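You operate a simulated robot arm through the tools that you are given. There is no shell and no other tool.

The job below is to be done with a simulated robot arm. You get a single attempt, and the scene is never put back.

TASK
Seat corner plate two in the cradle and paint its bare patch.
Fine: clamp it before you paint; the brush ends in its holder and the clamp ends on.

It is judged by the outcome, as a careful person would: the job done as asked, and still so three seconds after it is handed in. It fails if anything else is knocked over, pushed out of place, dropped, spilled or broken.

THE ROBOT
A 7-joint arm with a two-finger parallel gripper, fixed in place. Base frame: the origin is at the foot of the arm, x ahead of it, y to its left, z up; the work surface is at about z = 0.76. Lengths are in m, angles in rad, forces in N, time in s.
With the tool pointing down near the work surface it reaches from about 0.3 to 0.7 m from the base axis. Its first joint turns from -1.152 to 1.152 rad. Payload 1.57 kg.
The TCP is the grasp point between the finger pads, 0.03 m short of the fingertips. In the tool frame z runs along the fingers and y along their closing line. The gripper opens to 0.11 m. The fingers are 0.024 m wide and 0.012 m thick; the gripper's body (0.048 by 0.112 m) begins 0.078 m behind the TCP.
Orientation is that of the tool frame in the base frame, as a unit quaternion [x, y, z, w]. With the fingers straight down and closing along the base's y, the tool's x points along the base's -x, its y along +y and its z along -z.

THE INTERFACE
- The arm moves only by the tool send_rows. Its argument "plan" is a list of rows, each a list of 3 entries, a list of its own where there are three numbers: the turn, a rotation vector about the tool's x, y, z in rad, then the shift along the tool's x, y, z in m, then the closure in counts, from 0 (fully open) to 255 (shut). In form: [[[wx, wy, wz], [tx, ty, tz], grip], ...]. A call has 1 to 20 rows; each row shifts and turns the commanded pose from where the row before left it, along the tool's axes as they then stand. Rows are played at 5 a second. More than 0.05 m and 0.15 rad between two rows, or a gripper value outside its range, and nothing of the call is played. Where a pose cannot be reached the arm comes as near as it can. A force on the tool above 50 N (or 10 N above the force at the start of the call, whichever is more), or a blocked arm, ends the call early, and 0.2 s more pass. Each finger travels about 0.108 m/s and halts on what it meets, pressing with about 28 N; the grip force reading is that of the motor and also rises with nothing between the fingers. The clock runs only during rows and for 0.2 s after the last one: add rows that do not move to give the fingers time. The reply holds the time, the measured pose of the TCP, the force on the tool along the base axes, the opening and the grip force, in the units named above and with some noise, with the torque about the TCP (base axes, N m) and any sound that the robot's microphone picked up, and new pictures: "pictures" is both (left out), scene, wrist or none.
- Cameras (640 x 400 px; columns grow to the right, rows downward): "scene" is fixed at [0.1531, -0.4035, 1.3961]; the picture's right is [0.74, -0.67, 0.00], its down [-0.51, -0.57, -0.64] and it looks along [0.43, 0.48, -0.76] (base axes); focal length 214 px, centre (320, 200). "wrist" rides on the gripper at [0.07, 0.016, -0.141] in the tool frame; the picture's right is [-0.23, 0.97, 0.00], its down [-0.86, -0.20, -0.48] and it looks along [-0.47, -0.11, 0.88] (tool axes); focal length 222 px, centre (320, 200). There is no depth. A picture from a camera that has moved, and an enlarged one, comes with that camera's place and axes in the base frame and with its lens. The place of the scene camera against the robot may be out by one fixed shift of up to 0.025 m in any direction.
- enlarge(camera, box): a new picture of the part [left, top, right, bottom] of that camera's present view, enlarged. It takes no simulated time.
- sign_off(): hands the job in; it is judged then, once.

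Nothing tells you positions but the pictures and the camera data. Unless the task says otherwise, let go and move clear before handing in.

The tools are called after "Request:" as a command line: name --argument value ..., lists and objects as JSON in quotes. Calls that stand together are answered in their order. send_rows: Moves the arm, as the interface text tells. Its arguments: {"type":"object","properties":{"plan":{"type":"array"},"pictures":{"type":"string","enum":["both","scene","wrist","none"]}},"required":["plan"]} The other tools are called the same way: enlarge (camera, box) takes an enlarged picture of a part of a camera's view; sign_off () hands the job in.

At the start:

```text
clock: 0.0
ee_pos: [0.3887, -0.0637, 1.1166]
orientation: [0.0, 1.0, 0.0, -0.001]
ft_force: [0.1, 0.0, 0.3]
ft_torque: [-0.02, 0.0, 0.0]
finger_gap: 0.1103
finger_force: 0.1
```

scene: 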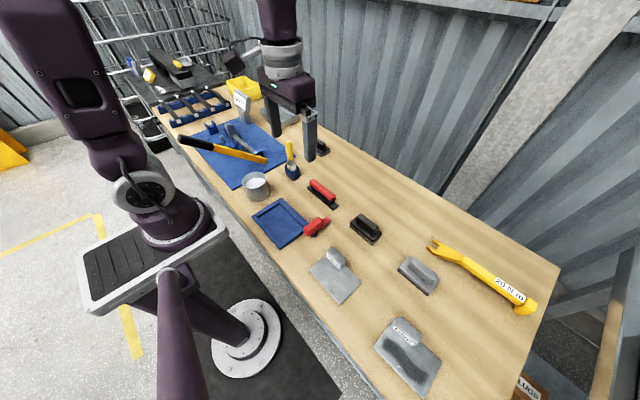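
wrist: 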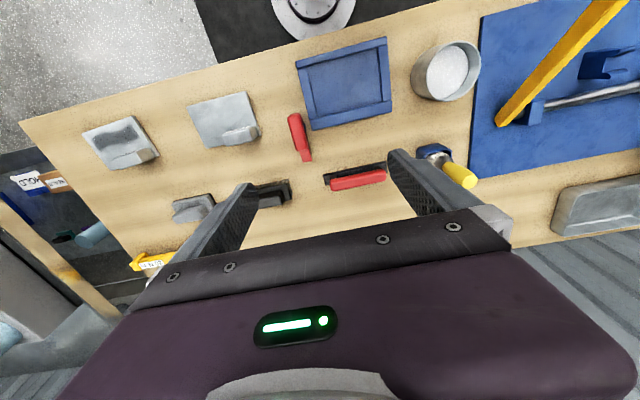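

I see a bench with a blue cradle, a red clamp-like part beside it, two grey plates, a pot, a brush in a holder and other tools. I'll enlarge the views before moving anything.

Request:
enlarge --camera "scene" --box '[220, 160, 380, 260]'

Request:
enlarge --camera "scene" --box '[300, 230, 460, 400]'

Request:
enlarge --camera "wrist" --box '[60, 60, 280, 240]'

Request:
enlarge --camera "wrist" --box '[260, 20, 500, 210]'

Request:
enlarge --camera "scene" --box '[130, 50, 330, 190]'

```text
4.00 times, centred on (300, 210) of scene
camera zoom: at [0.1531, -0.4035, 1.3961], right [0.74, -0.67, 0.0], down [-0.51, -0.57, -0.64], along [0.43, 0.48, -0.76], focal length 858 px, centre (400, 160)
```

zoom: 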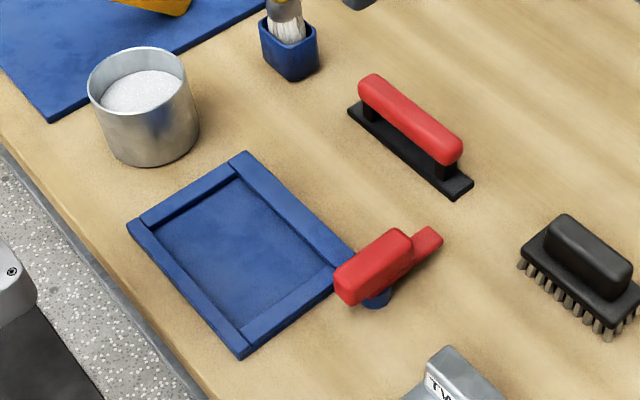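

```text
2.35 times, centred on (380, 315) of scene
camera zoom: at [0.1531, -0.4035, 1.3961], right [0.74, -0.67, 0.0], down [-0.51, -0.57, -0.64], along [0.43, 0.48, -0.76], focal length 505 px, centre (179, -71)
```

zoom: 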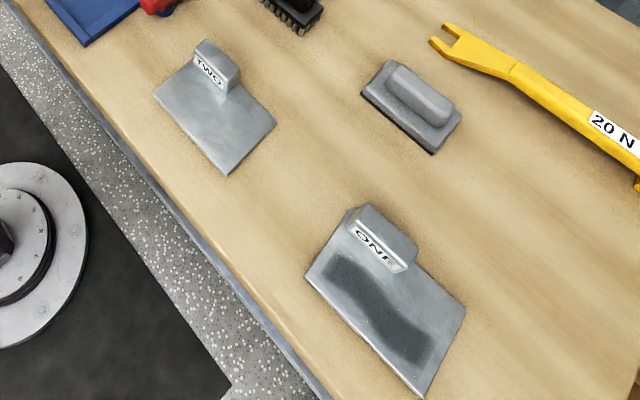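

```text
2.22 times, centred on (170, 150) of wrist
camera zoom: at [0.319, -0.0463, 1.2574], right [0.23, 0.97, 0.0], down [0.86, -0.2, 0.48], along [0.47, -0.11, -0.88], focal length 494 px, centre (653, 311)
```

zoom: 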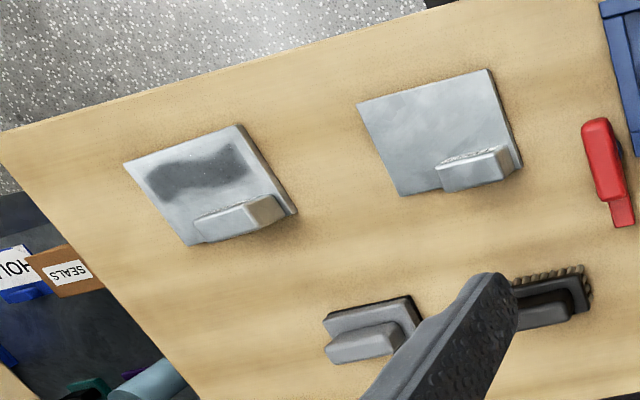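

```text
2.11 times, centred on (380, 115) of wrist
camera zoom: at [0.319, -0.0463, 1.2574], right [0.23, 0.97, 0.0], down [0.86, -0.2, 0.48], along [0.47, -0.11, -0.88], focal length 468 px, centre (194, 379)
```

zoom: 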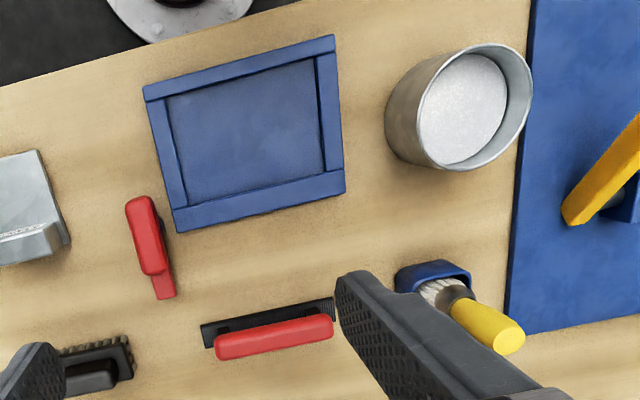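

```text
2.86 times, centred on (230, 120) of scene
camera zoom: at [0.1531, -0.4035, 1.3961], right [0.74, -0.67, 0.0], down [-0.51, -0.57, -0.64], along [0.43, 0.48, -0.76], focal length 613 px, centre (577, 429)
```

zoom: 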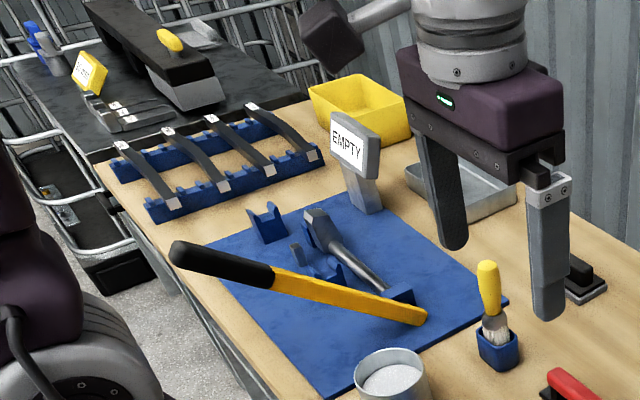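

Plate TWO is the nearer-to-cradle plate. I can't see an obvious patch on it yet, so I'm looking more closely.

Request:
enlarge --camera "scene" --box '[305, 240, 365, 310]'

Request:
enlarge --camera "scene" --box '[370, 310, 450, 400]'

Request:
enlarge --camera "scene" --box '[285, 200, 345, 250]'

Request:
enlarge --camera "wrist" --box '[180, 80, 270, 150]'

Request:
enlarge --camera "wrist" --box '[280, 100, 340, 170]'

Request:
enlarge --camera "scene" --box '[240, 135, 310, 205]'

```text
5.71 times, centred on (335, 275) of scene
camera zoom: at [0.1531, -0.4035, 1.3961], right [0.74, -0.67, 0.0], down [-0.51, -0.57, -0.64], along [0.43, 0.48, -0.76], focal length 1226 px, centre (234, -229)
```

zoom: 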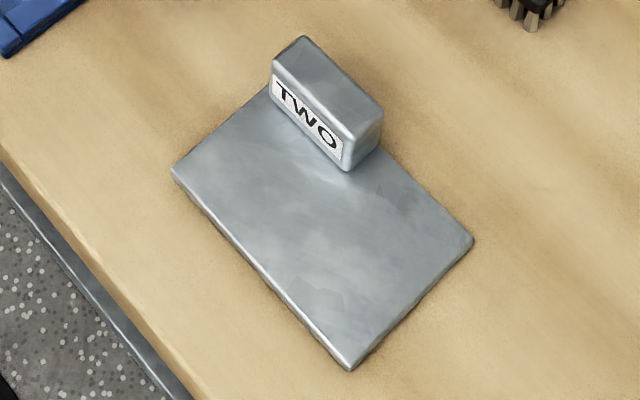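

```text
4.44 times, centred on (410, 355) of scene
camera zoom: at [0.1531, -0.4035, 1.3961], right [0.74, -0.67, 0.0], down [-0.51, -0.57, -0.64], along [0.43, 0.48, -0.76], focal length 953 px, centre (-80, -489)
```

zoom: 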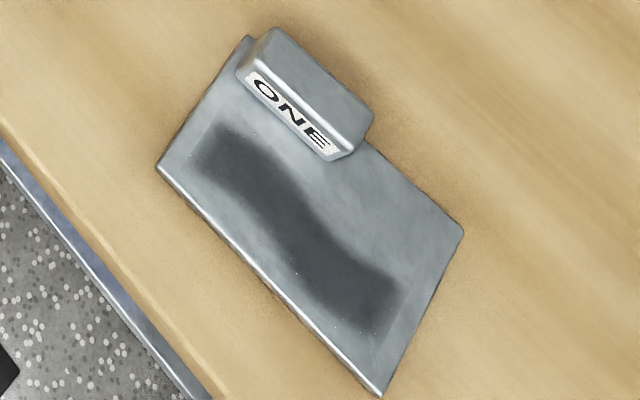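

```text
8.00 times, centred on (315, 225) of scene
camera zoom: at [0.1531, -0.4035, 1.3961], right [0.74, -0.67, 0.0], down [-0.51, -0.57, -0.64], along [0.43, 0.48, -0.76], focal length 1716 px, centre (360, 0)
```

zoom: 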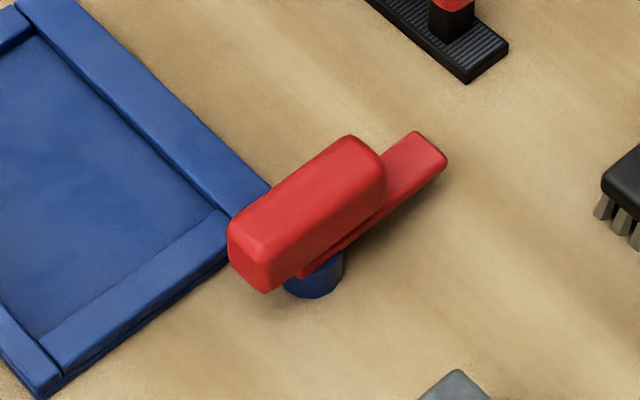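

```text
5.71 times, centred on (225, 115) of wrist
camera zoom: at [0.319, -0.0463, 1.2574], right [0.23, 0.97, 0.0], down [0.86, -0.2, 0.48], along [0.47, -0.11, -0.88], focal length 1269 px, centre (863, 686)
```

zoom: 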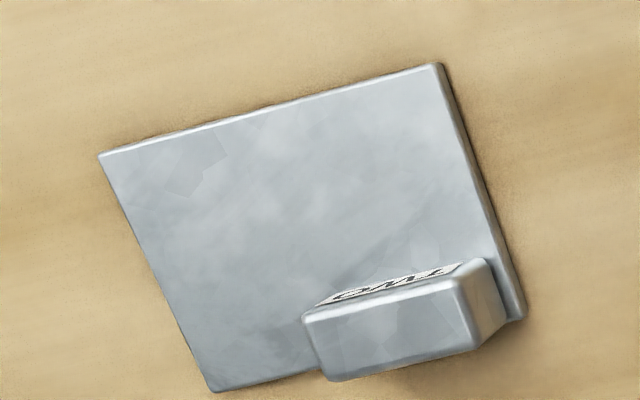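

```text
5.71 times, centred on (310, 135) of wrist
camera zoom: at [0.319, -0.0463, 1.2574], right [0.23, 0.97, 0.0], down [0.86, -0.2, 0.48], along [0.47, -0.11, -0.88], focal length 1269 px, centre (377, 571)
```

zoom: 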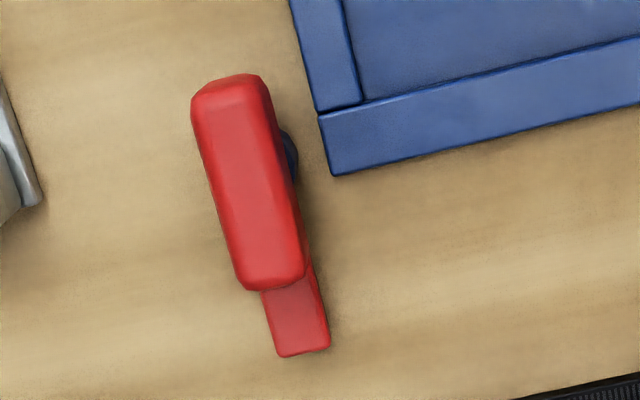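

```text
5.71 times, centred on (275, 170) of scene
camera zoom: at [0.1531, -0.4035, 1.3961], right [0.74, -0.67, 0.0], down [-0.51, -0.57, -0.64], along [0.43, 0.48, -0.76], focal length 1226 px, centre (577, 371)
```

zoom: 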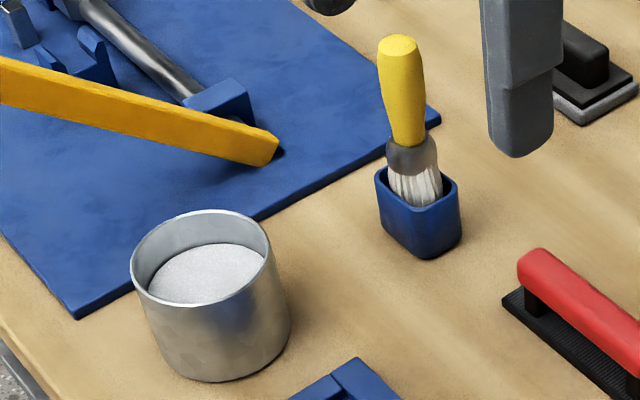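

Plate TWO lies roughly at x 0.31–0.39, y −0.32…−0.20, and the cradle at x 0.28–0.41, y ±0.08. Plate ONE shows a dark patch but TWO's top shows none, so I'll move the wrist camera over the plates to check.

Request:
send_rows --plan '[[[0, 0, 0], [0.01, -0.035, 0.02], 0], [[0, 0, 0], [0.01, -0.04, 0.02], 0], [[0, 0, 0], [0.01, -0.04, 0.02], 0], [[0, 0, 0], [0.01, -0.04, 0.02], 0], [[0, 0, 0], [0.01, -0.04, 0.02], 0], [[0, 0, 0], [0.01, -0.02, 0.02], 0], [[0, 0, 0], [0, 0, 0], 0]]' --pictures "wrist"

```text
clock: 1.6
ee_pos: [0.3283, -0.2788, 0.9952]
orientation: [0.0, 1.0, 0.0, -0.001]
ft_force: [0.6, -0.1, -0.3]
ft_torque: [0.01, 0.01, 0.02]
finger_gap: 0.1101
finger_force: 0.1
camera wrist: at [0.2587, -0.2625, 1.1359], right [0.23, 0.97, 0.0], down [0.86, -0.2, 0.48], along [0.47, -0.11, -0.88], focal length 222 px, centre (320, 200)
```

wrist: 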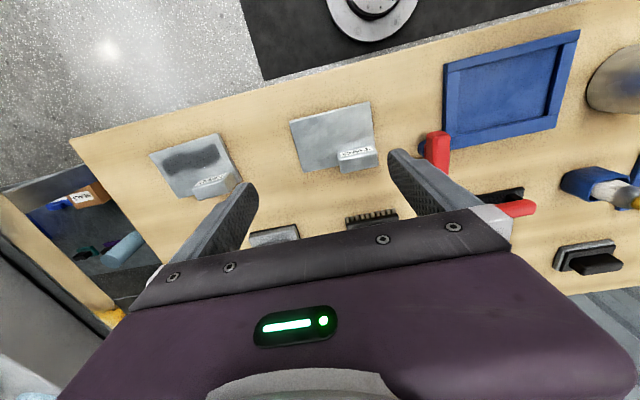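

Request:
enlarge --camera "wrist" --box '[280, 90, 400, 180]'

Request:
enlarge --camera "wrist" --box '[140, 120, 260, 210]'

Request:
enlarge --camera "wrist" --box '[410, 20, 590, 200]'

```text
4.44 times, centred on (340, 135) of wrist
camera zoom: at [0.2587, -0.2625, 1.1359], right [0.23, 0.97, 0.0], down [0.86, -0.2, 0.48], along [0.47, -0.11, -0.88], focal length 987 px, centre (231, 489)
```

zoom: 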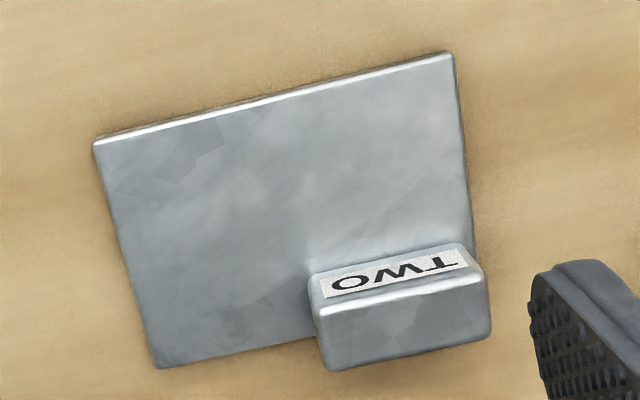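

```text
4.44 times, centred on (200, 165) of wrist
camera zoom: at [0.2587, -0.2625, 1.1359], right [0.23, 0.97, 0.0], down [0.86, -0.2, 0.48], along [0.47, -0.11, -0.88], focal length 987 px, centre (853, 356)
```

zoom: 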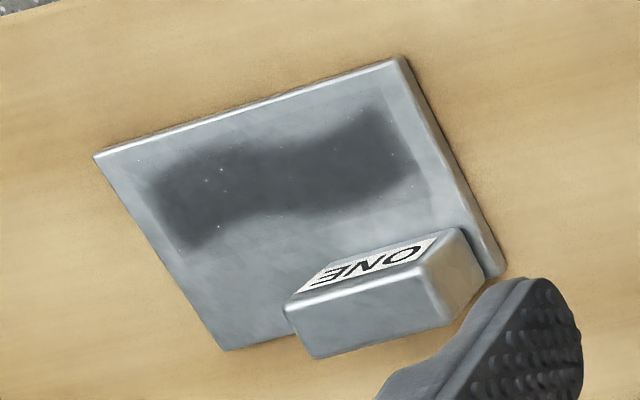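

```text
2.22 times, centred on (500, 110) of wrist
camera zoom: at [0.2587, -0.2625, 1.1359], right [0.23, 0.97, 0.0], down [0.86, -0.2, 0.48], along [0.47, -0.11, -0.88], focal length 494 px, centre (-80, 400)
```

zoom: 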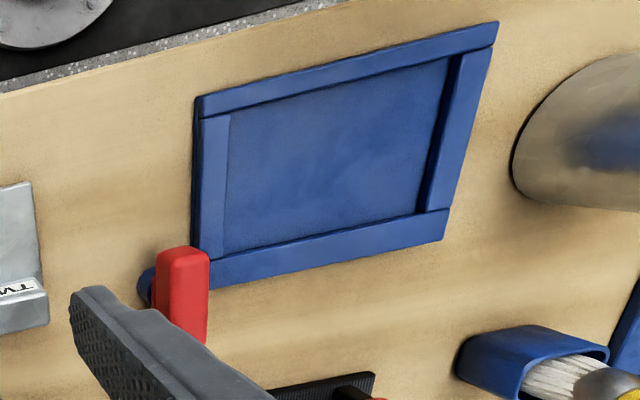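

TWO's top face looks plain from here. I'll go nearer with the wrist camera to see whether a faint patch is on top or whether it must be on another face.

Request:
send_rows --plan '[[[0, 0, 0], [0.012, 0.011, 0.038], 0], [[0, 0, 0], [0.013, 0.011, 0.038], 0], [[0, 0, 0], [0.013, 0.011, 0.038], 0], [[0, 0, 0], [0, 0, 0], 0]]' --pictures "both"

```text
clock: 2.6
ee_pos: [0.2891, -0.2443, 0.8847]
orientation: [0.001, 1.0, 0.0, 0.0]
ft_force: [0.6, 0.1, -0.2]
ft_torque: [-0.01, 0.0, -0.01]
finger_gap: 0.11
finger_force: 0.0
camera wrist: at [0.2197, -0.228, 1.0246], right [0.23, 0.97, 0.0], down [0.86, -0.2, 0.48], along [0.47, -0.11, -0.88], focal length 222 px, centre (320, 200)
```

scene: 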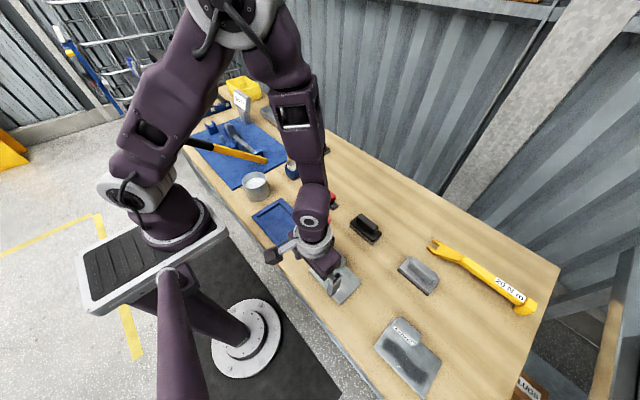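
wrist: 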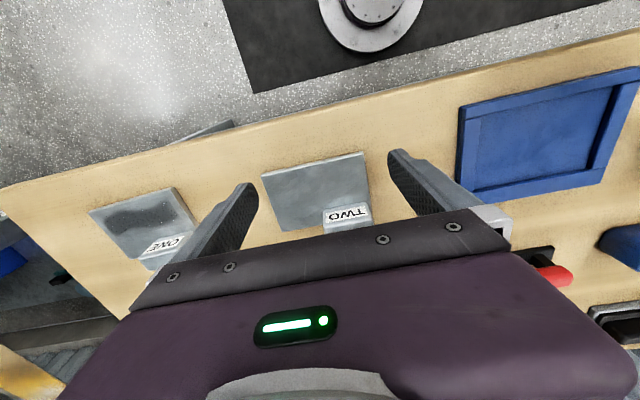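

Request:
enlarge --camera "wrist" --box '[250, 140, 390, 245]'

Request:
enlarge --camera "wrist" --box '[440, 60, 640, 200]'

Request:
enlarge --camera "wrist" --box '[80, 110, 260, 270]'

```text
3.81 times, centred on (320, 192) of wrist
camera zoom: at [0.2197, -0.228, 1.0246], right [0.23, 0.97, 0.0], down [0.86, -0.2, 0.48], along [0.47, -0.11, -0.88], focal length 846 px, centre (320, 229)
```

zoom: 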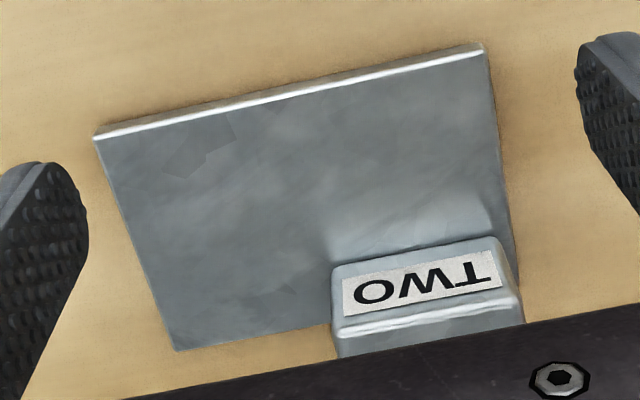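

```text
2.86 times, centred on (540, 130) of wrist
camera zoom: at [0.2197, -0.228, 1.0246], right [0.23, 0.97, 0.0], down [0.86, -0.2, 0.48], along [0.47, -0.11, -0.88], focal length 635 px, centre (-309, 400)
```

zoom: 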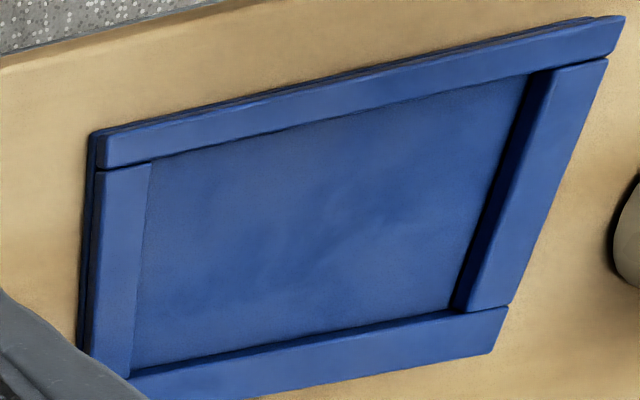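

```text
2.50 times, centred on (170, 190) of wrist
camera zoom: at [0.2197, -0.228, 1.0246], right [0.23, 0.97, 0.0], down [0.86, -0.2, 0.48], along [0.47, -0.11, -0.88], focal length 555 px, centre (695, 225)
```

zoom: 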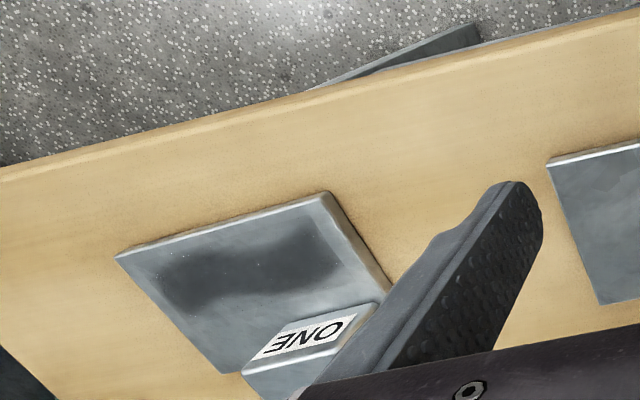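

TWO's top face carries no patch at all, so I want to see its other faces. I'll swing the hand to the far side and turn it a quarter turn so that the wrist camera looks at the +x and +y faces.

Request:
send_rows --plan '[[[0, 0, 0], [-0.03, 0.01, -0.03], 0], [[0, 0, 0], [-0.045, 0.015, -0.01], 0], [[0, 0, 0], [-0.045, 0.015, -0.01], 0], [[0, 0, 0], [-0.045, 0.015, 0], 0], [[0, 0, 0], [-0.045, 0.015, 0], 0], [[0, 0, 0.15], [0, 0, 0], 0], [[0, 0, 0.15], [0, 0, 0], 0], [[0, 0, 0.15], [0, 0, 0], 0], [[0, 0, 0.15], [0, 0, 0], 0], [[0, 0, 0.15], [0, 0, 0], 0], [[0, 0, 0.15], [0, 0, 0], 0], [[0, 0, 0.15], [0, 0, 0], 0], [[0, 0, 0.15], [0, 0, 0], 0], [[0, 0, 0.15], [0, 0, 0], 0], [[0, 0, 0.15], [0, 0, 0], 0], [[0, 0, 0.0708], [0, 0, 0], 0], [[0, 0, 0], [0, 0, 0], 0]]' --pictures "both"

```text
clock: 6.2
ee_pos: [0.4995, -0.1737, 0.9323]
orientation: [0.707, 0.708, 0.001, 0.0]
ft_force: [-0.8, 0.1, -1.0]
ft_torque: [0.01, 0.0, 0.01]
finger_gap: 0.11
finger_force: 0.1
camera wrist: at [0.5169, -0.1049, 1.074], right [0.97, -0.23, 0.0], down [-0.2, -0.85, 0.48], along [-0.11, -0.47, -0.88], focal length 222 px, centre (320, 200)
```

scene: 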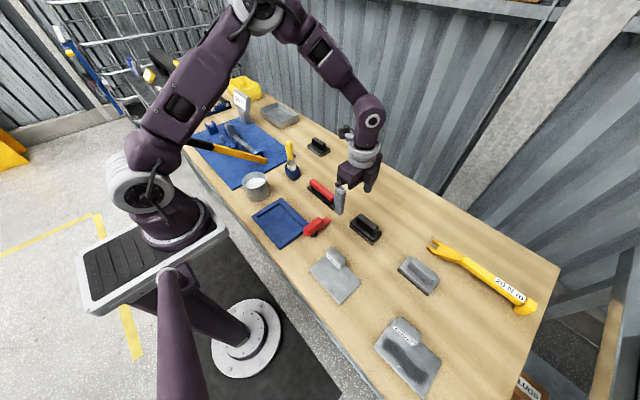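
wrist: 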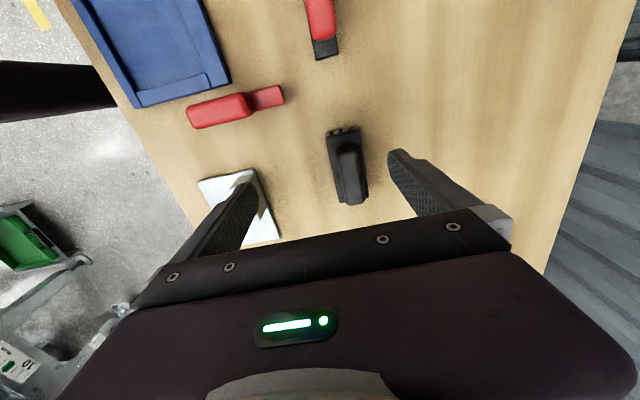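

The finger hides the plate from this spot. I'll shift the hand toward −y so plate TWO sits in the clear upper part of the wrist view.

Request:
send_rows --plan '[[[0, 0, 0], [-0.045, 0, 0], 0], [[0, 0, 0], [-0.045, 0, 0], 0], [[0, 0, 0], [-0.04, -0.01, 0], 0], [[0, 0, 0], [0, 0, 0], 0]]' --pictures "wrist"

```text
clock: 7.2
ee_pos: [0.4916, -0.3079, 0.9326]
orientation: [0.706, 0.708, 0.0, 0.0]
ft_force: [-0.5, 0.4, -0.5]
ft_torque: [-0.03, 0.01, -0.02]
finger_gap: 0.1102
finger_force: 0.0
camera wrist: at [0.5084, -0.2379, 1.0736], right [0.97, -0.23, 0.0], down [-0.2, -0.86, 0.48], along [-0.11, -0.47, -0.88], focal length 222 px, centre (320, 200)
```

wrist: 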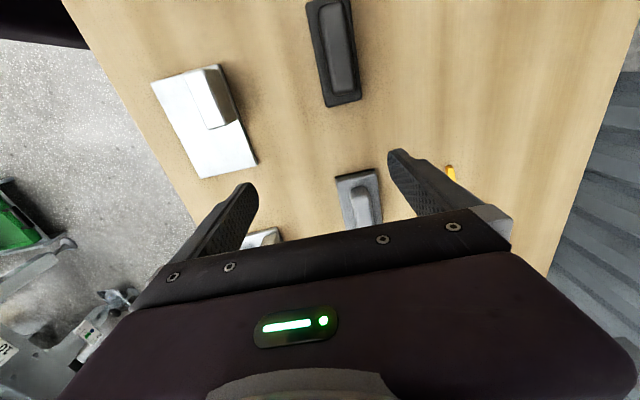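

Request:
enlarge --camera "wrist" --box '[140, 50, 270, 190]'

Request:
enlarge --camera "scene" --box '[300, 235, 380, 315]'

```text
2.86 times, centred on (205, 120) of wrist
camera zoom: at [0.5084, -0.2379, 1.0736], right [0.97, -0.23, 0.0], down [-0.2, -0.86, 0.48], along [-0.11, -0.47, -0.88], focal length 635 px, centre (649, 429)
```

zoom: 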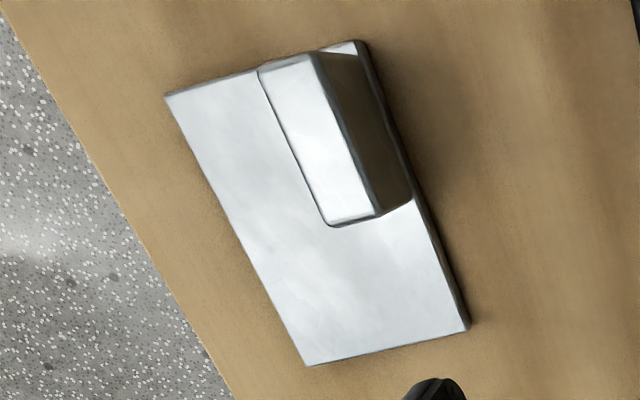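

```text
5.00 times, centred on (340, 275) of scene
camera zoom: at [0.1531, -0.4036, 1.3961], right [0.74, -0.67, 0.0], down [-0.51, -0.57, -0.64], along [0.43, 0.48, -0.76], focal length 1072 px, centre (220, -175)
```

zoom: 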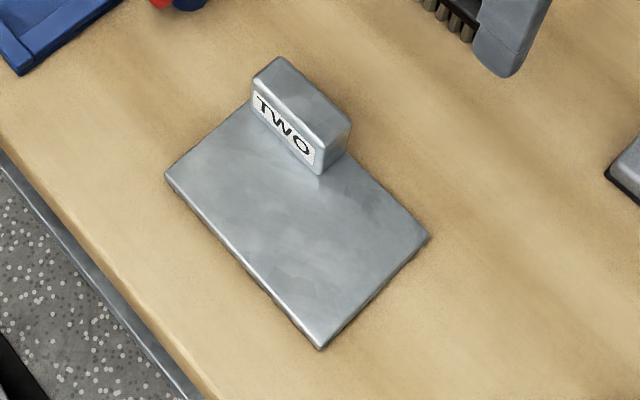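

From this side no patch shows on the lug or edges either, so the underside is the remaining candidate; lifting the plate will show it. I'll turn back and line up over the lug at about (0.381, −0.229).

Request:
send_rows --plan '[[[0, 0, 0], [0.0261, -0.0369, 0], 0], [[0, 0, 0], [0.0261, -0.0369, 0], 0], [[0, 0, 0], [0.0261, -0.0369, 0], 0], [[0, 0, -0.15], [0, 0, 0], 0], [[0, 0, -0.15], [0, 0, 0], 0], [[0, 0, -0.15], [0, 0, 0], 0], [[0, 0, -0.15], [0, 0, 0], 0], [[0, 0, -0.15], [0, 0, 0], 0], [[0, 0, -0.15], [0, 0, 0], 0], [[0, 0, -0.15], [0, 0, 0], 0], [[0, 0, -0.15], [0, 0, 0], 0], [[0, 0, -0.15], [0, 0, 0], 0], [[0, 0, -0.15], [0, 0, 0], 0], [[0, 0, -0.0708], [0, 0, 0], 0], [[0, 0, 0], [0, 0, 0], 0]]' --pictures "both"

```text
clock: 10.4
ee_pos: [0.3795, -0.2257, 0.9325]
orientation: [-0.001, 1.0, 0.0, 0.001]
ft_force: [0.3, -0.7, 0.2]
ft_torque: [-0.01, 0.01, -0.03]
finger_gap: 0.11
finger_force: 0.1
camera wrist: at [0.3103, -0.2108, 1.0733], right [0.23, 0.97, 0.0], down [0.86, -0.2, 0.48], along [0.47, -0.11, -0.88], focal length 222 px, centre (320, 200)
```

scene: 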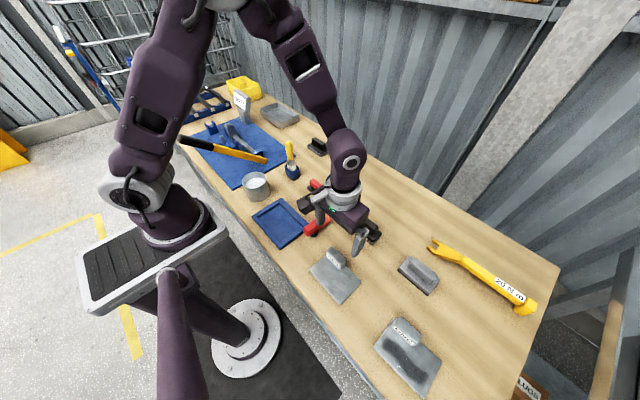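
wrist: 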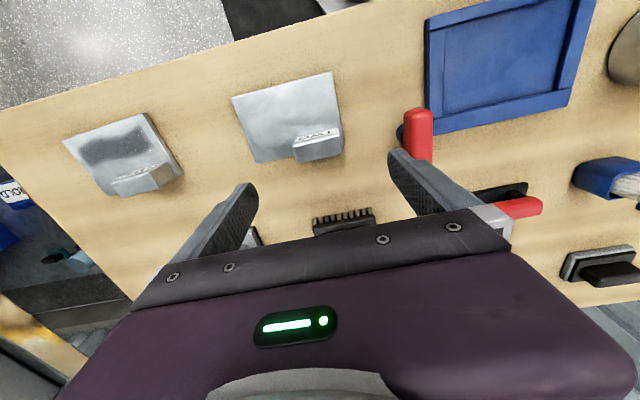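

Request:
enlarge --camera "wrist" --box '[220, 60, 360, 170]'

Request:
enlarge --camera "wrist" --box '[380, 90, 460, 170]'

```text
3.64 times, centred on (290, 115) of wrist
camera zoom: at [0.3103, -0.2108, 1.0733], right [0.23, 0.97, 0.0], down [0.86, -0.2, 0.48], along [0.47, -0.11, -0.88], focal length 808 px, centre (429, 509)
```

zoom: 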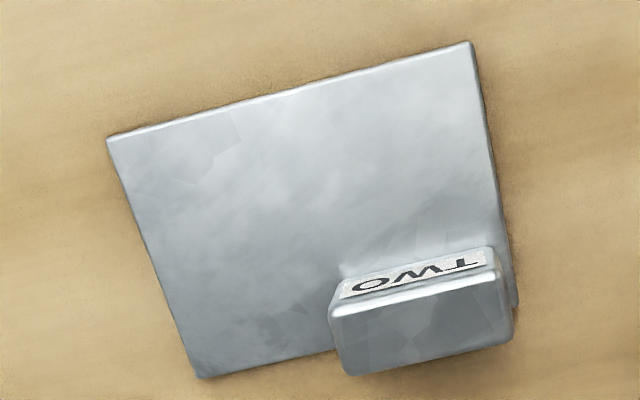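

```text
5.00 times, centred on (420, 130) of wrist
camera zoom: at [0.3103, -0.2108, 1.0733], right [0.23, 0.97, 0.0], down [0.86, -0.2, 0.48], along [0.47, -0.11, -0.88], focal length 1111 px, centre (-180, 550)
```

zoom: 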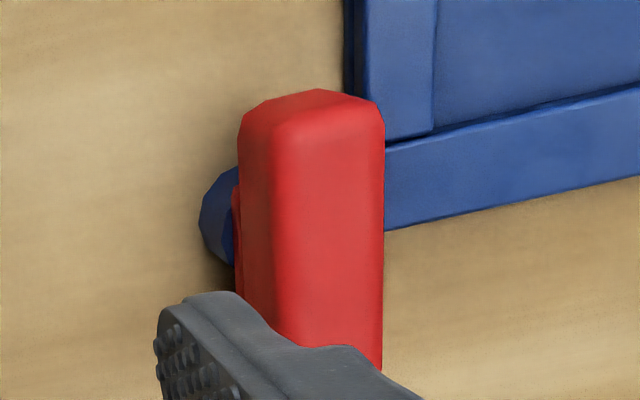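

The lug measures about 56 mm along y, 21 mm along x, with its top near z 0.808, centred near (0.382, −0.230). I'll descend around it with the fingers open and check before closing.

Request:
send_rows --plan '[[[0, 0, 0], [-0.002, -0.003, 0.04], 0], [[0, 0, 0], [0, 0, 0.04], 0], [[0, 0, 0], [0, 0, 0.03], 0], [[0, 0, 0], [0, 0, 0.015], 0], [[0, 0, 0], [0, 0, 0], 0]]' --pictures "both"

```text
clock: 11.6
ee_pos: [0.382, -0.2295, 0.8071]
orientation: [0.0, 1.0, 0.0, 0.0]
ft_force: [0.2, -0.1, 0.1]
ft_torque: [-0.04, -0.02, 0.01]
finger_gap: 0.1101
finger_force: 0.0
camera wrist: at [0.3118, -0.2127, 0.9487], right [0.23, 0.97, 0.0], down [0.86, -0.2, 0.48], along [0.47, -0.11, -0.88], focal length 222 px, centre (320, 200)
```

scene: 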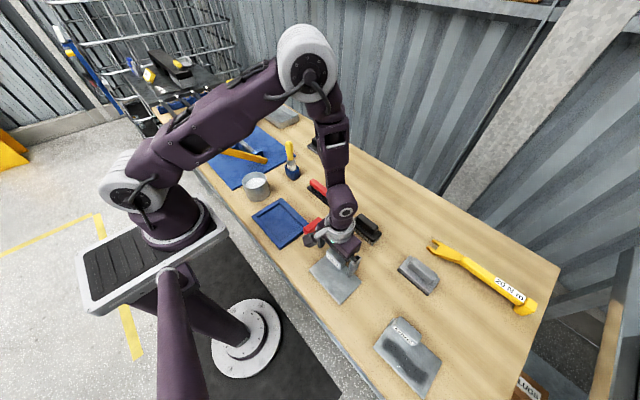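
wrist: 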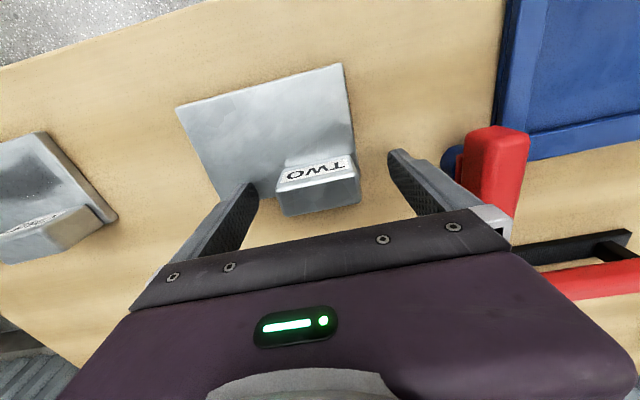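

The lug is centred between the fingers. Closing on it.

Request:
send_rows --plan '[[[0, 0, 0], [0, 0, 0], 255], [[0, 0, 0], [0, 0, 0], 255], [[0, 0, 0], [0, 0, 0], 255], [[0, 0, 0], [0, 0, 0], 255]]' --pictures "wrist"

```text
clock: 12.6
ee_pos: [0.3819, -0.2293, 0.8087]
orientation: [0.001, 1.0, 0.0, 0.0]
ft_force: [-0.6, -0.9, -0.2]
ft_torque: [-0.29, -0.01, 0.05]
finger_gap: 0.0601
finger_force: 28.1
camera wrist: at [0.3118, -0.2127, 0.949], right [0.23, 0.97, 0.0], down [0.85, -0.2, 0.48], along [0.47, -0.11, -0.88], focal length 222 px, centre (320, 200)
```

wrist: 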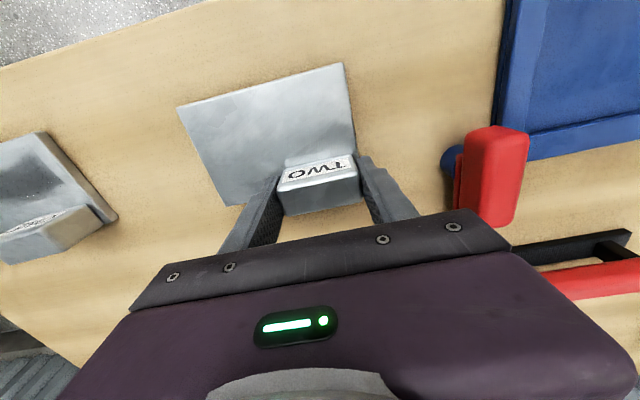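

The lug is held at a 60 mm gap. Lifting straight up a little to feel the weight and check the grip.

Request:
send_rows --plan '[[[0, 0, 0], [0, 0, -0.01], 255], [[0, 0, 0], [0, 0, -0.02], 255], [[0, 0, 0], [0, 0, -0.03], 255], [[0, 0, 0], [0, 0, 0], 255], [[0, 0, 0], [0, 0, 0], 255]]' --pictures "both"

```text
clock: 13.8
ee_pos: [0.3819, -0.2297, 0.8665]
orientation: [0.0, 1.0, 0.001, 0.0]
ft_force: [-0.5, 0.7, -4.4]
ft_torque: [0.08, -0.1, 0.06]
finger_gap: 0.0598
finger_force: 28.7
camera wrist: at [0.3126, -0.2134, 1.0071], right [0.23, 0.97, 0.0], down [0.86, -0.2, 0.48], along [0.47, -0.11, -0.88], focal length 222 px, centre (320, 200)
```

scene: 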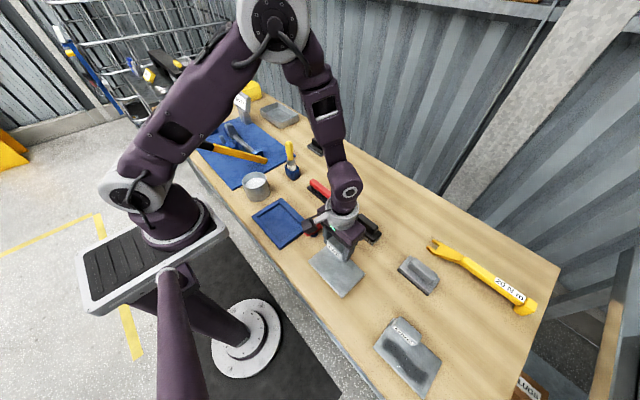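
wrist: 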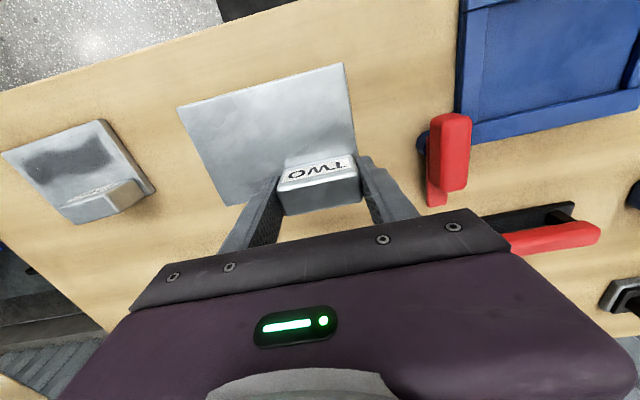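

The plate weighs about 0.45 kg and the grip holds. I'll raise it and tilt it so that the scene camera can see its underside.

Request:
send_rows --plan '[[[0, 0, 0], [0, 0, -0.045], 255], [[0, 0, 0], [0, 0, -0.045], 255], [[0, 0, 0], [-0.0054, 0.04, -0.0171], 255], [[0, 0, 0], [-0.0054, 0.04, -0.0171], 255], [[0, 0, 0], [-0.0054, 0.04, -0.0171], 255], [[0, 0, 0], [-0.0054, 0.04, -0.0171], 255], [[0, 0, 0], [-0.0054, 0.04, -0.0171], 255], [[0, 0, 0], [-0.0054, 0.04, -0.0171], 255], [[0, 0, 0], [-0.0054, 0.04, -0.0171], 255], [[0.12, 0, 0], [0, 0, 0], 255], [[0.12, 0, 0], [0, 0, 0], 255], [[0.12, 0, 0], [0, 0, 0], 255], [[0.12, 0, 0], [0, 0, 0], 255], [[0.12, 0, 0], [0, 0, 0], 255], [[0.12, 0, 0], [0, 0, 0], 255], [[0.12, 0, 0], [0, 0, 0], 255], [[0.12, 0, 0], [0, 0, 0], 255], [[0, 0, 0], [0, 0, 0], 255]]' --pictures "both"

```text
clock: 17.6
ee_pos: [0.4197, 0.0505, 1.0766]
orientation: [0.0, 0.886, -0.463, 0.001]
ft_force: [-0.4, -0.6, -4.6]
ft_torque: [0.19, -0.05, -0.02]
finger_gap: 0.0597
finger_force: 28.4
camera wrist: at [0.3502, 0.1761, 1.1444], right [0.23, 0.56, -0.8], down [0.85, 0.28, 0.44], along [0.47, -0.78, -0.41], focal length 222 px, centre (320, 200)
```

scene: 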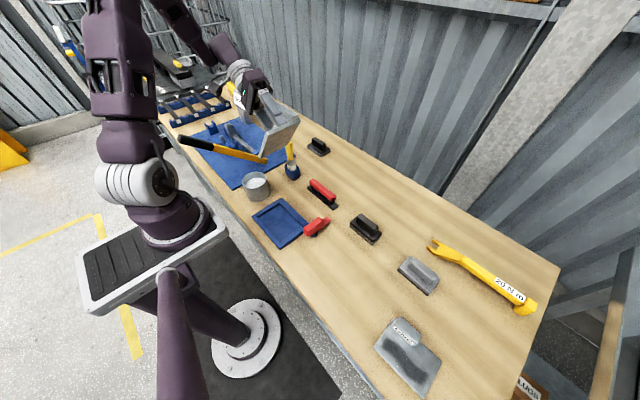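
wrist: 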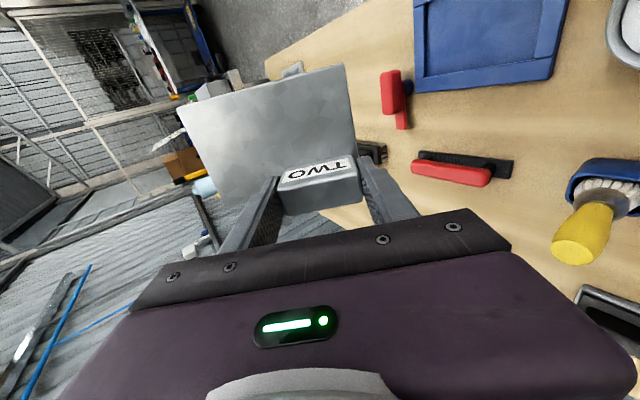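

Request:
enlarge --camera "scene" --box '[220, 70, 320, 170]'

Request:
enlarge --camera "wrist" --box '[360, 0, 600, 210]'

Request:
enlarge --camera "wrist" --box '[160, 40, 400, 220]'

```text
4.00 times, centred on (270, 120) of scene
camera zoom: at [0.1532, -0.4035, 1.3961], right [0.74, -0.67, 0.0], down [-0.51, -0.57, -0.64], along [0.43, 0.48, -0.76], focal length 858 px, centre (520, 520)
```

zoom: 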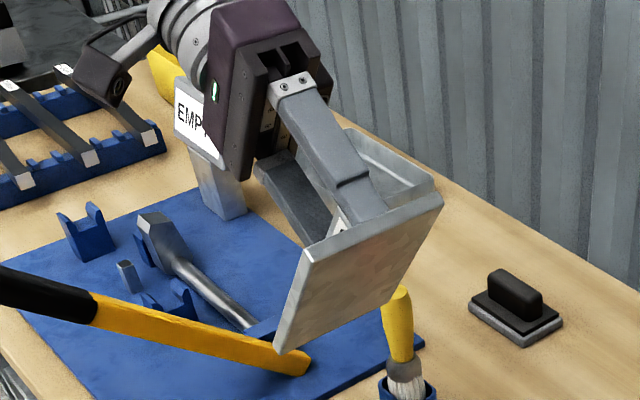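

```text
1.90 times, centred on (480, 105) of wrist
camera zoom: at [0.3502, 0.1761, 1.1444], right [0.23, 0.56, -0.8], down [0.85, 0.28, 0.44], along [0.47, -0.78, -0.41], focal length 423 px, centre (15, 381)
```

zoom: 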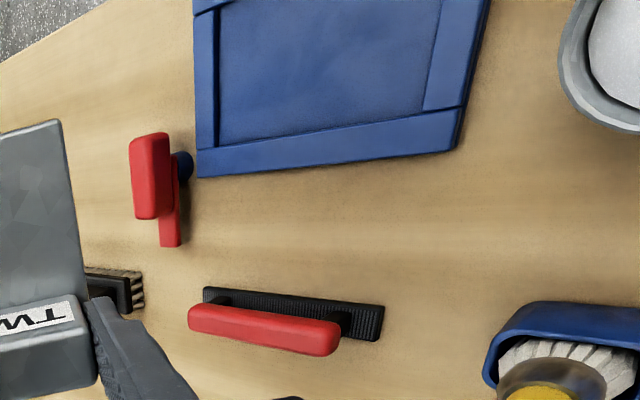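

```text
2.22 times, centred on (280, 130) of wrist
camera zoom: at [0.3502, 0.1761, 1.1444], right [0.23, 0.56, -0.8], down [0.85, 0.28, 0.44], along [0.47, -0.78, -0.41], focal length 494 px, centre (409, 356)
```

zoom: 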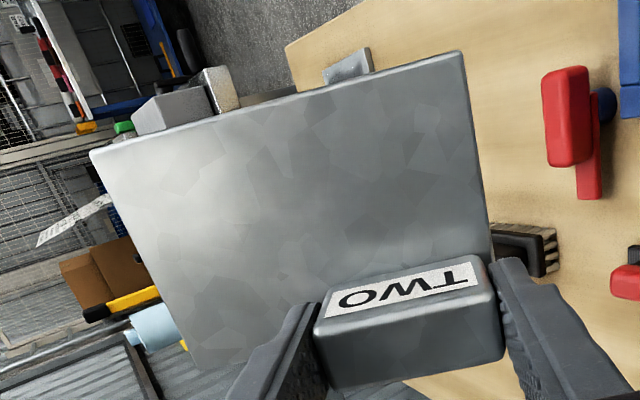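

Request:
enlarge --camera "scene" --box '[255, 110, 335, 165]'

```text
7.27 times, centred on (295, 138) of scene
camera zoom: at [0.1532, -0.4035, 1.3961], right [0.74, -0.67, 0.0], down [-0.51, -0.57, -0.64], along [0.43, 0.48, -0.76], focal length 1560 px, centre (502, 654)
```

zoom: 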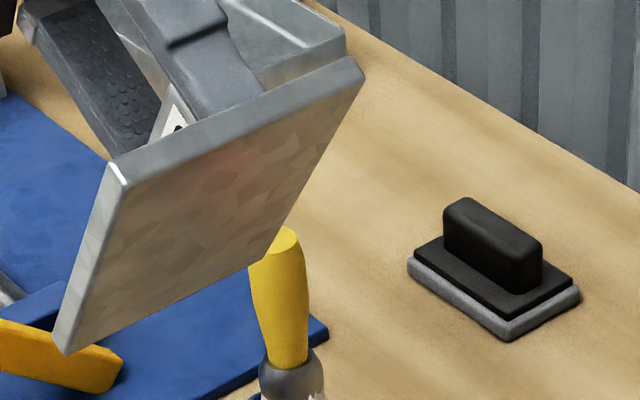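

The underside shows only reflections, no patch. I'll study the top face closely from the wrist camera while the plate is held, and compare with plate ONE.

Request:
enlarge --camera "wrist" --box '[175, 60, 295, 135]'

Request:
enlarge --camera "wrist" --box '[240, 60, 360, 135]'

Request:
enlarge --camera "wrist" --box '[175, 120, 295, 195]'

Request:
enlarge --camera "scene" --box '[370, 310, 450, 400]'

```text
5.33 times, centred on (235, 98) of wrist
camera zoom: at [0.3502, 0.1761, 1.1444], right [0.23, 0.56, -0.8], down [0.85, 0.28, 0.44], along [0.47, -0.78, -0.41], focal length 1185 px, centre (773, 747)
```

zoom: 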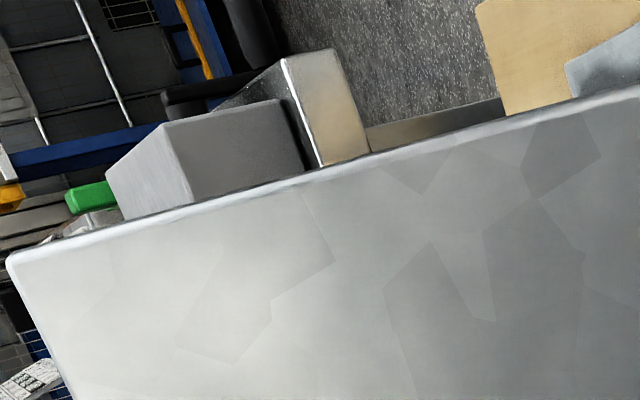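

```text
5.33 times, centred on (300, 98) of wrist
camera zoom: at [0.3502, 0.1761, 1.1444], right [0.23, 0.56, -0.8], down [0.85, 0.28, 0.44], along [0.47, -0.78, -0.41], focal length 1185 px, centre (427, 747)
```

zoom: 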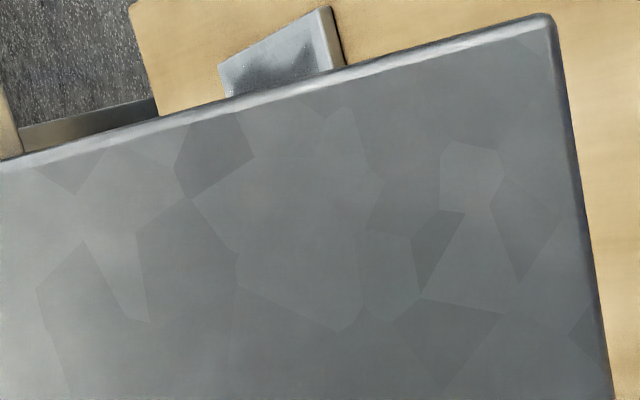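

```text
5.33 times, centred on (235, 158) of wrist
camera zoom: at [0.3502, 0.1761, 1.1444], right [0.23, 0.56, -0.8], down [0.85, 0.28, 0.44], along [0.47, -0.78, -0.41], focal length 1185 px, centre (773, 427)
```

zoom: 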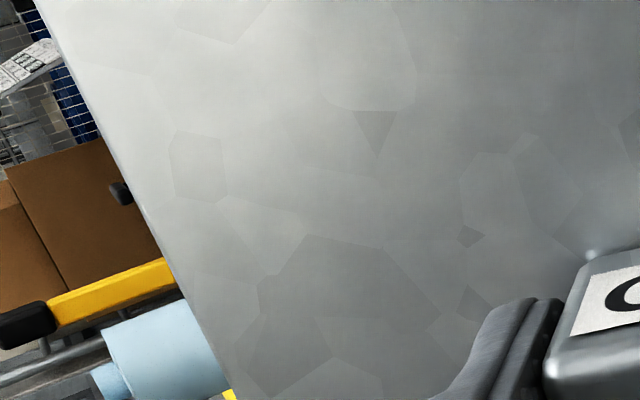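

```text
4.44 times, centred on (410, 355) of scene
camera zoom: at [0.1532, -0.4035, 1.3961], right [0.74, -0.67, 0.0], down [-0.51, -0.57, -0.64], along [0.43, 0.48, -0.76], focal length 953 px, centre (-80, -489)
```

zoom: 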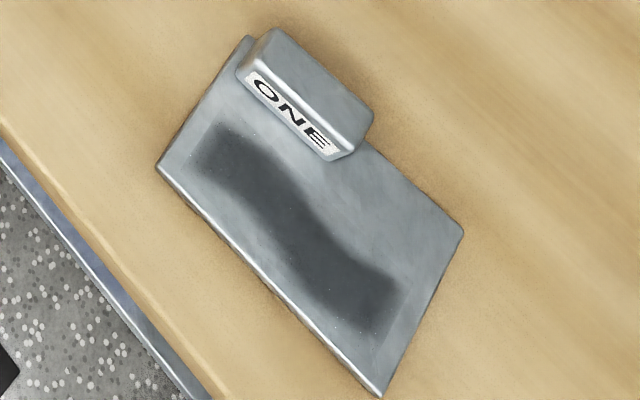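

Top has only the galvanised spangle. I'll roll the plate further so the scene camera faces its underside squarely, to be certain about it.

Request:
send_rows --plan '[[[0.12, 0, 0], [0, 0, 0], 255], [[0.12, 0, 0], [0, 0, 0], 255], [[0.12, 0, 0], [0, 0, 0], 255], [[0.12, 0, 0], [0, 0, 0], 255], [[0.12, 0, 0], [0, 0, 0], 255], [[0, 0, 0], [0, 0, 0], 255]]' --pictures "both"

Request:
enlarge --camera "scene" --box '[245, 90, 345, 170]'

```text
clock: 19.0
ee_pos: [0.4199, 0.0502, 1.0767]
orientation: [0.0, 0.71, -0.704, 0.0]
ft_force: [0.3, 0.5, -4.8]
ft_torque: [0.14, -0.17, 0.01]
finger_gap: 0.0599
finger_force: 27.8
camera wrist: at [0.3499, 0.1925, 1.0613], right [0.23, 0.01, -0.97], down [0.85, 0.48, 0.2], along [0.47, -0.88, 0.1], focal length 222 px, centre (320, 200)
```

scene: 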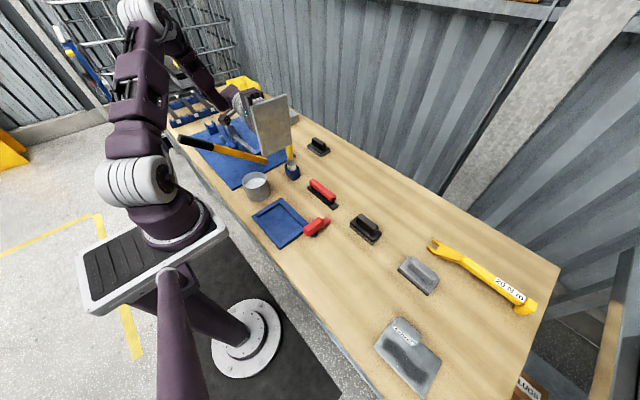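
wrist: 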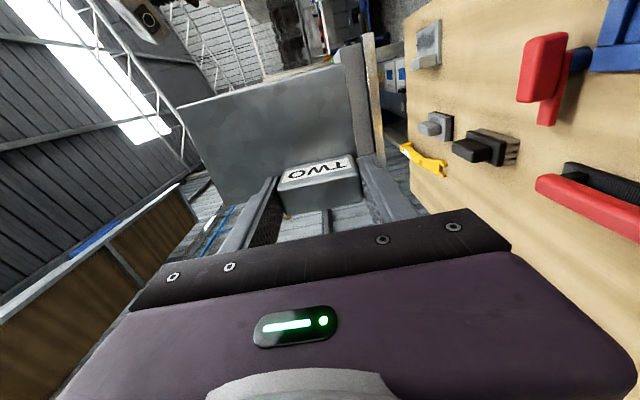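

```text
5.00 times, centred on (295, 130) of scene
camera zoom: at [0.1532, -0.4035, 1.3961], right [0.74, -0.67, 0.0], down [-0.51, -0.57, -0.64], along [0.43, 0.48, -0.76], focal length 1072 px, centre (445, 550)
```

zoom: 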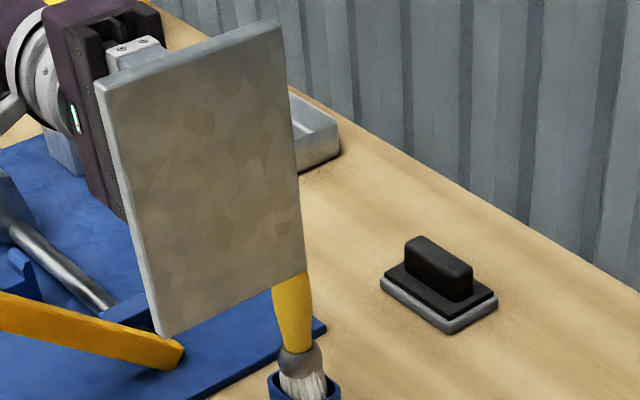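

The underside is also uniform galvanised metal. The remaining hidden surfaces are the lug's far face and the plate's edges; I'll roll back upright and yaw the plate so the scene camera sees those.

Request:
send_rows --plan '[[[-0.142, 0, 0], [0, 0, 0], 255], [[-0.142, 0, 0], [0, 0, 0], 255], [[-0.142, 0, 0], [0, 0, 0], 255], [[-0.142, 0, 0], [0, 0, 0], 255], [[-0.142, 0, 0], [0, 0, 0], 255], [[-0.142, 0, 0], [0, 0, 0], 255], [[-0.142, 0, 0], [0, 0, 0], 255], [[-0.142, 0, 0], [0, 0, 0], 255], [[-0.142, 0, 0], [0, 0, 0], 255], [[-0.142, 0, 0], [0, 0, 0], 255], [[-0.14, 0, 0], [0, 0, 0], 255], [[0, 0, 0.14], [0, 0, 0], 255], [[0, 0, 0.14], [0, 0, 0], 255], [[0, 0, 0.14], [0, 0, 0], 255], [[0, 0, 0.14], [0, 0, 0], 255], [[0, 0, 0.14], [0, 0, 0], 255], [[0, 0, 0.14], [0, 0, 0], 255], [[0, 0, 0.14], [0, 0, 0], 255], [[0, 0, 0.14], [0, 0, 0], 255], [[0, 0, 0], [0, 0, 0], 255]]' --pictures "both"

Request:
enlarge --camera "scene" --box '[250, 100, 350, 180]'

```text
clock: 23.2
ee_pos: [0.4193, 0.0511, 1.0781]
orientation: [0.531, 0.847, 0.001, 0.0]
ft_force: [0.4, 0.0, -4.0]
ft_torque: [-0.07, -0.11, 0.0]
finger_gap: 0.0598
finger_force: 27.8
camera wrist: at [0.4042, 0.1201, 1.2181], right [0.98, 0.22, 0.0], down [0.19, -0.86, 0.48], along [0.1, -0.47, -0.88], focal length 222 px, centre (320, 200)
```

scene: 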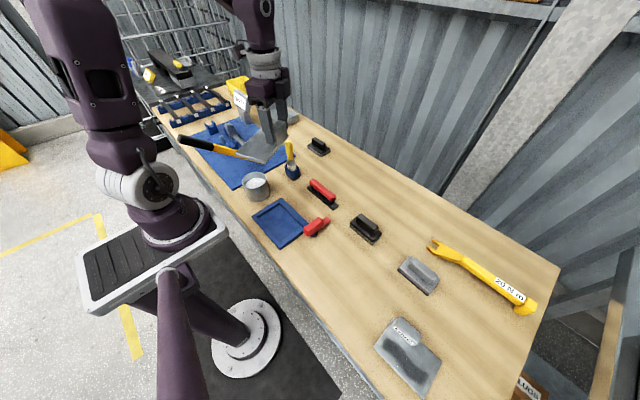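
wrist: 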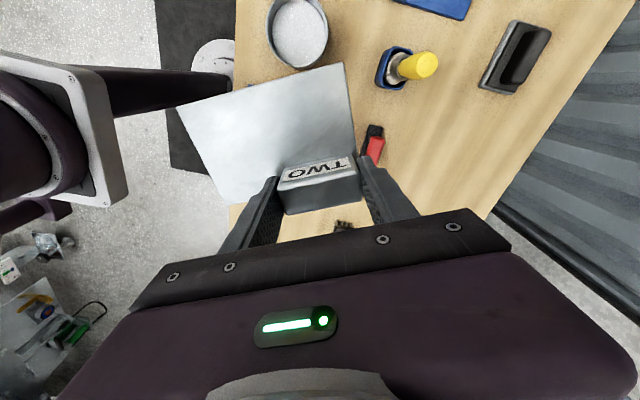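

```text
5.00 times, centred on (300, 140) of scene
camera zoom: at [0.1531, -0.4035, 1.3961], right [0.74, -0.67, 0.0], down [-0.51, -0.57, -0.64], along [0.43, 0.48, -0.76], focal length 1072 px, centre (420, 500)
```

zoom: 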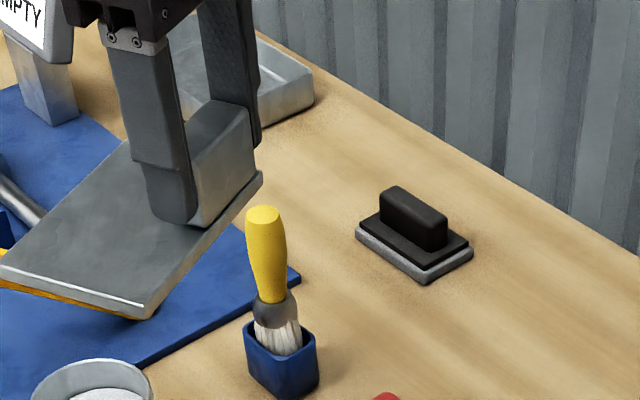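

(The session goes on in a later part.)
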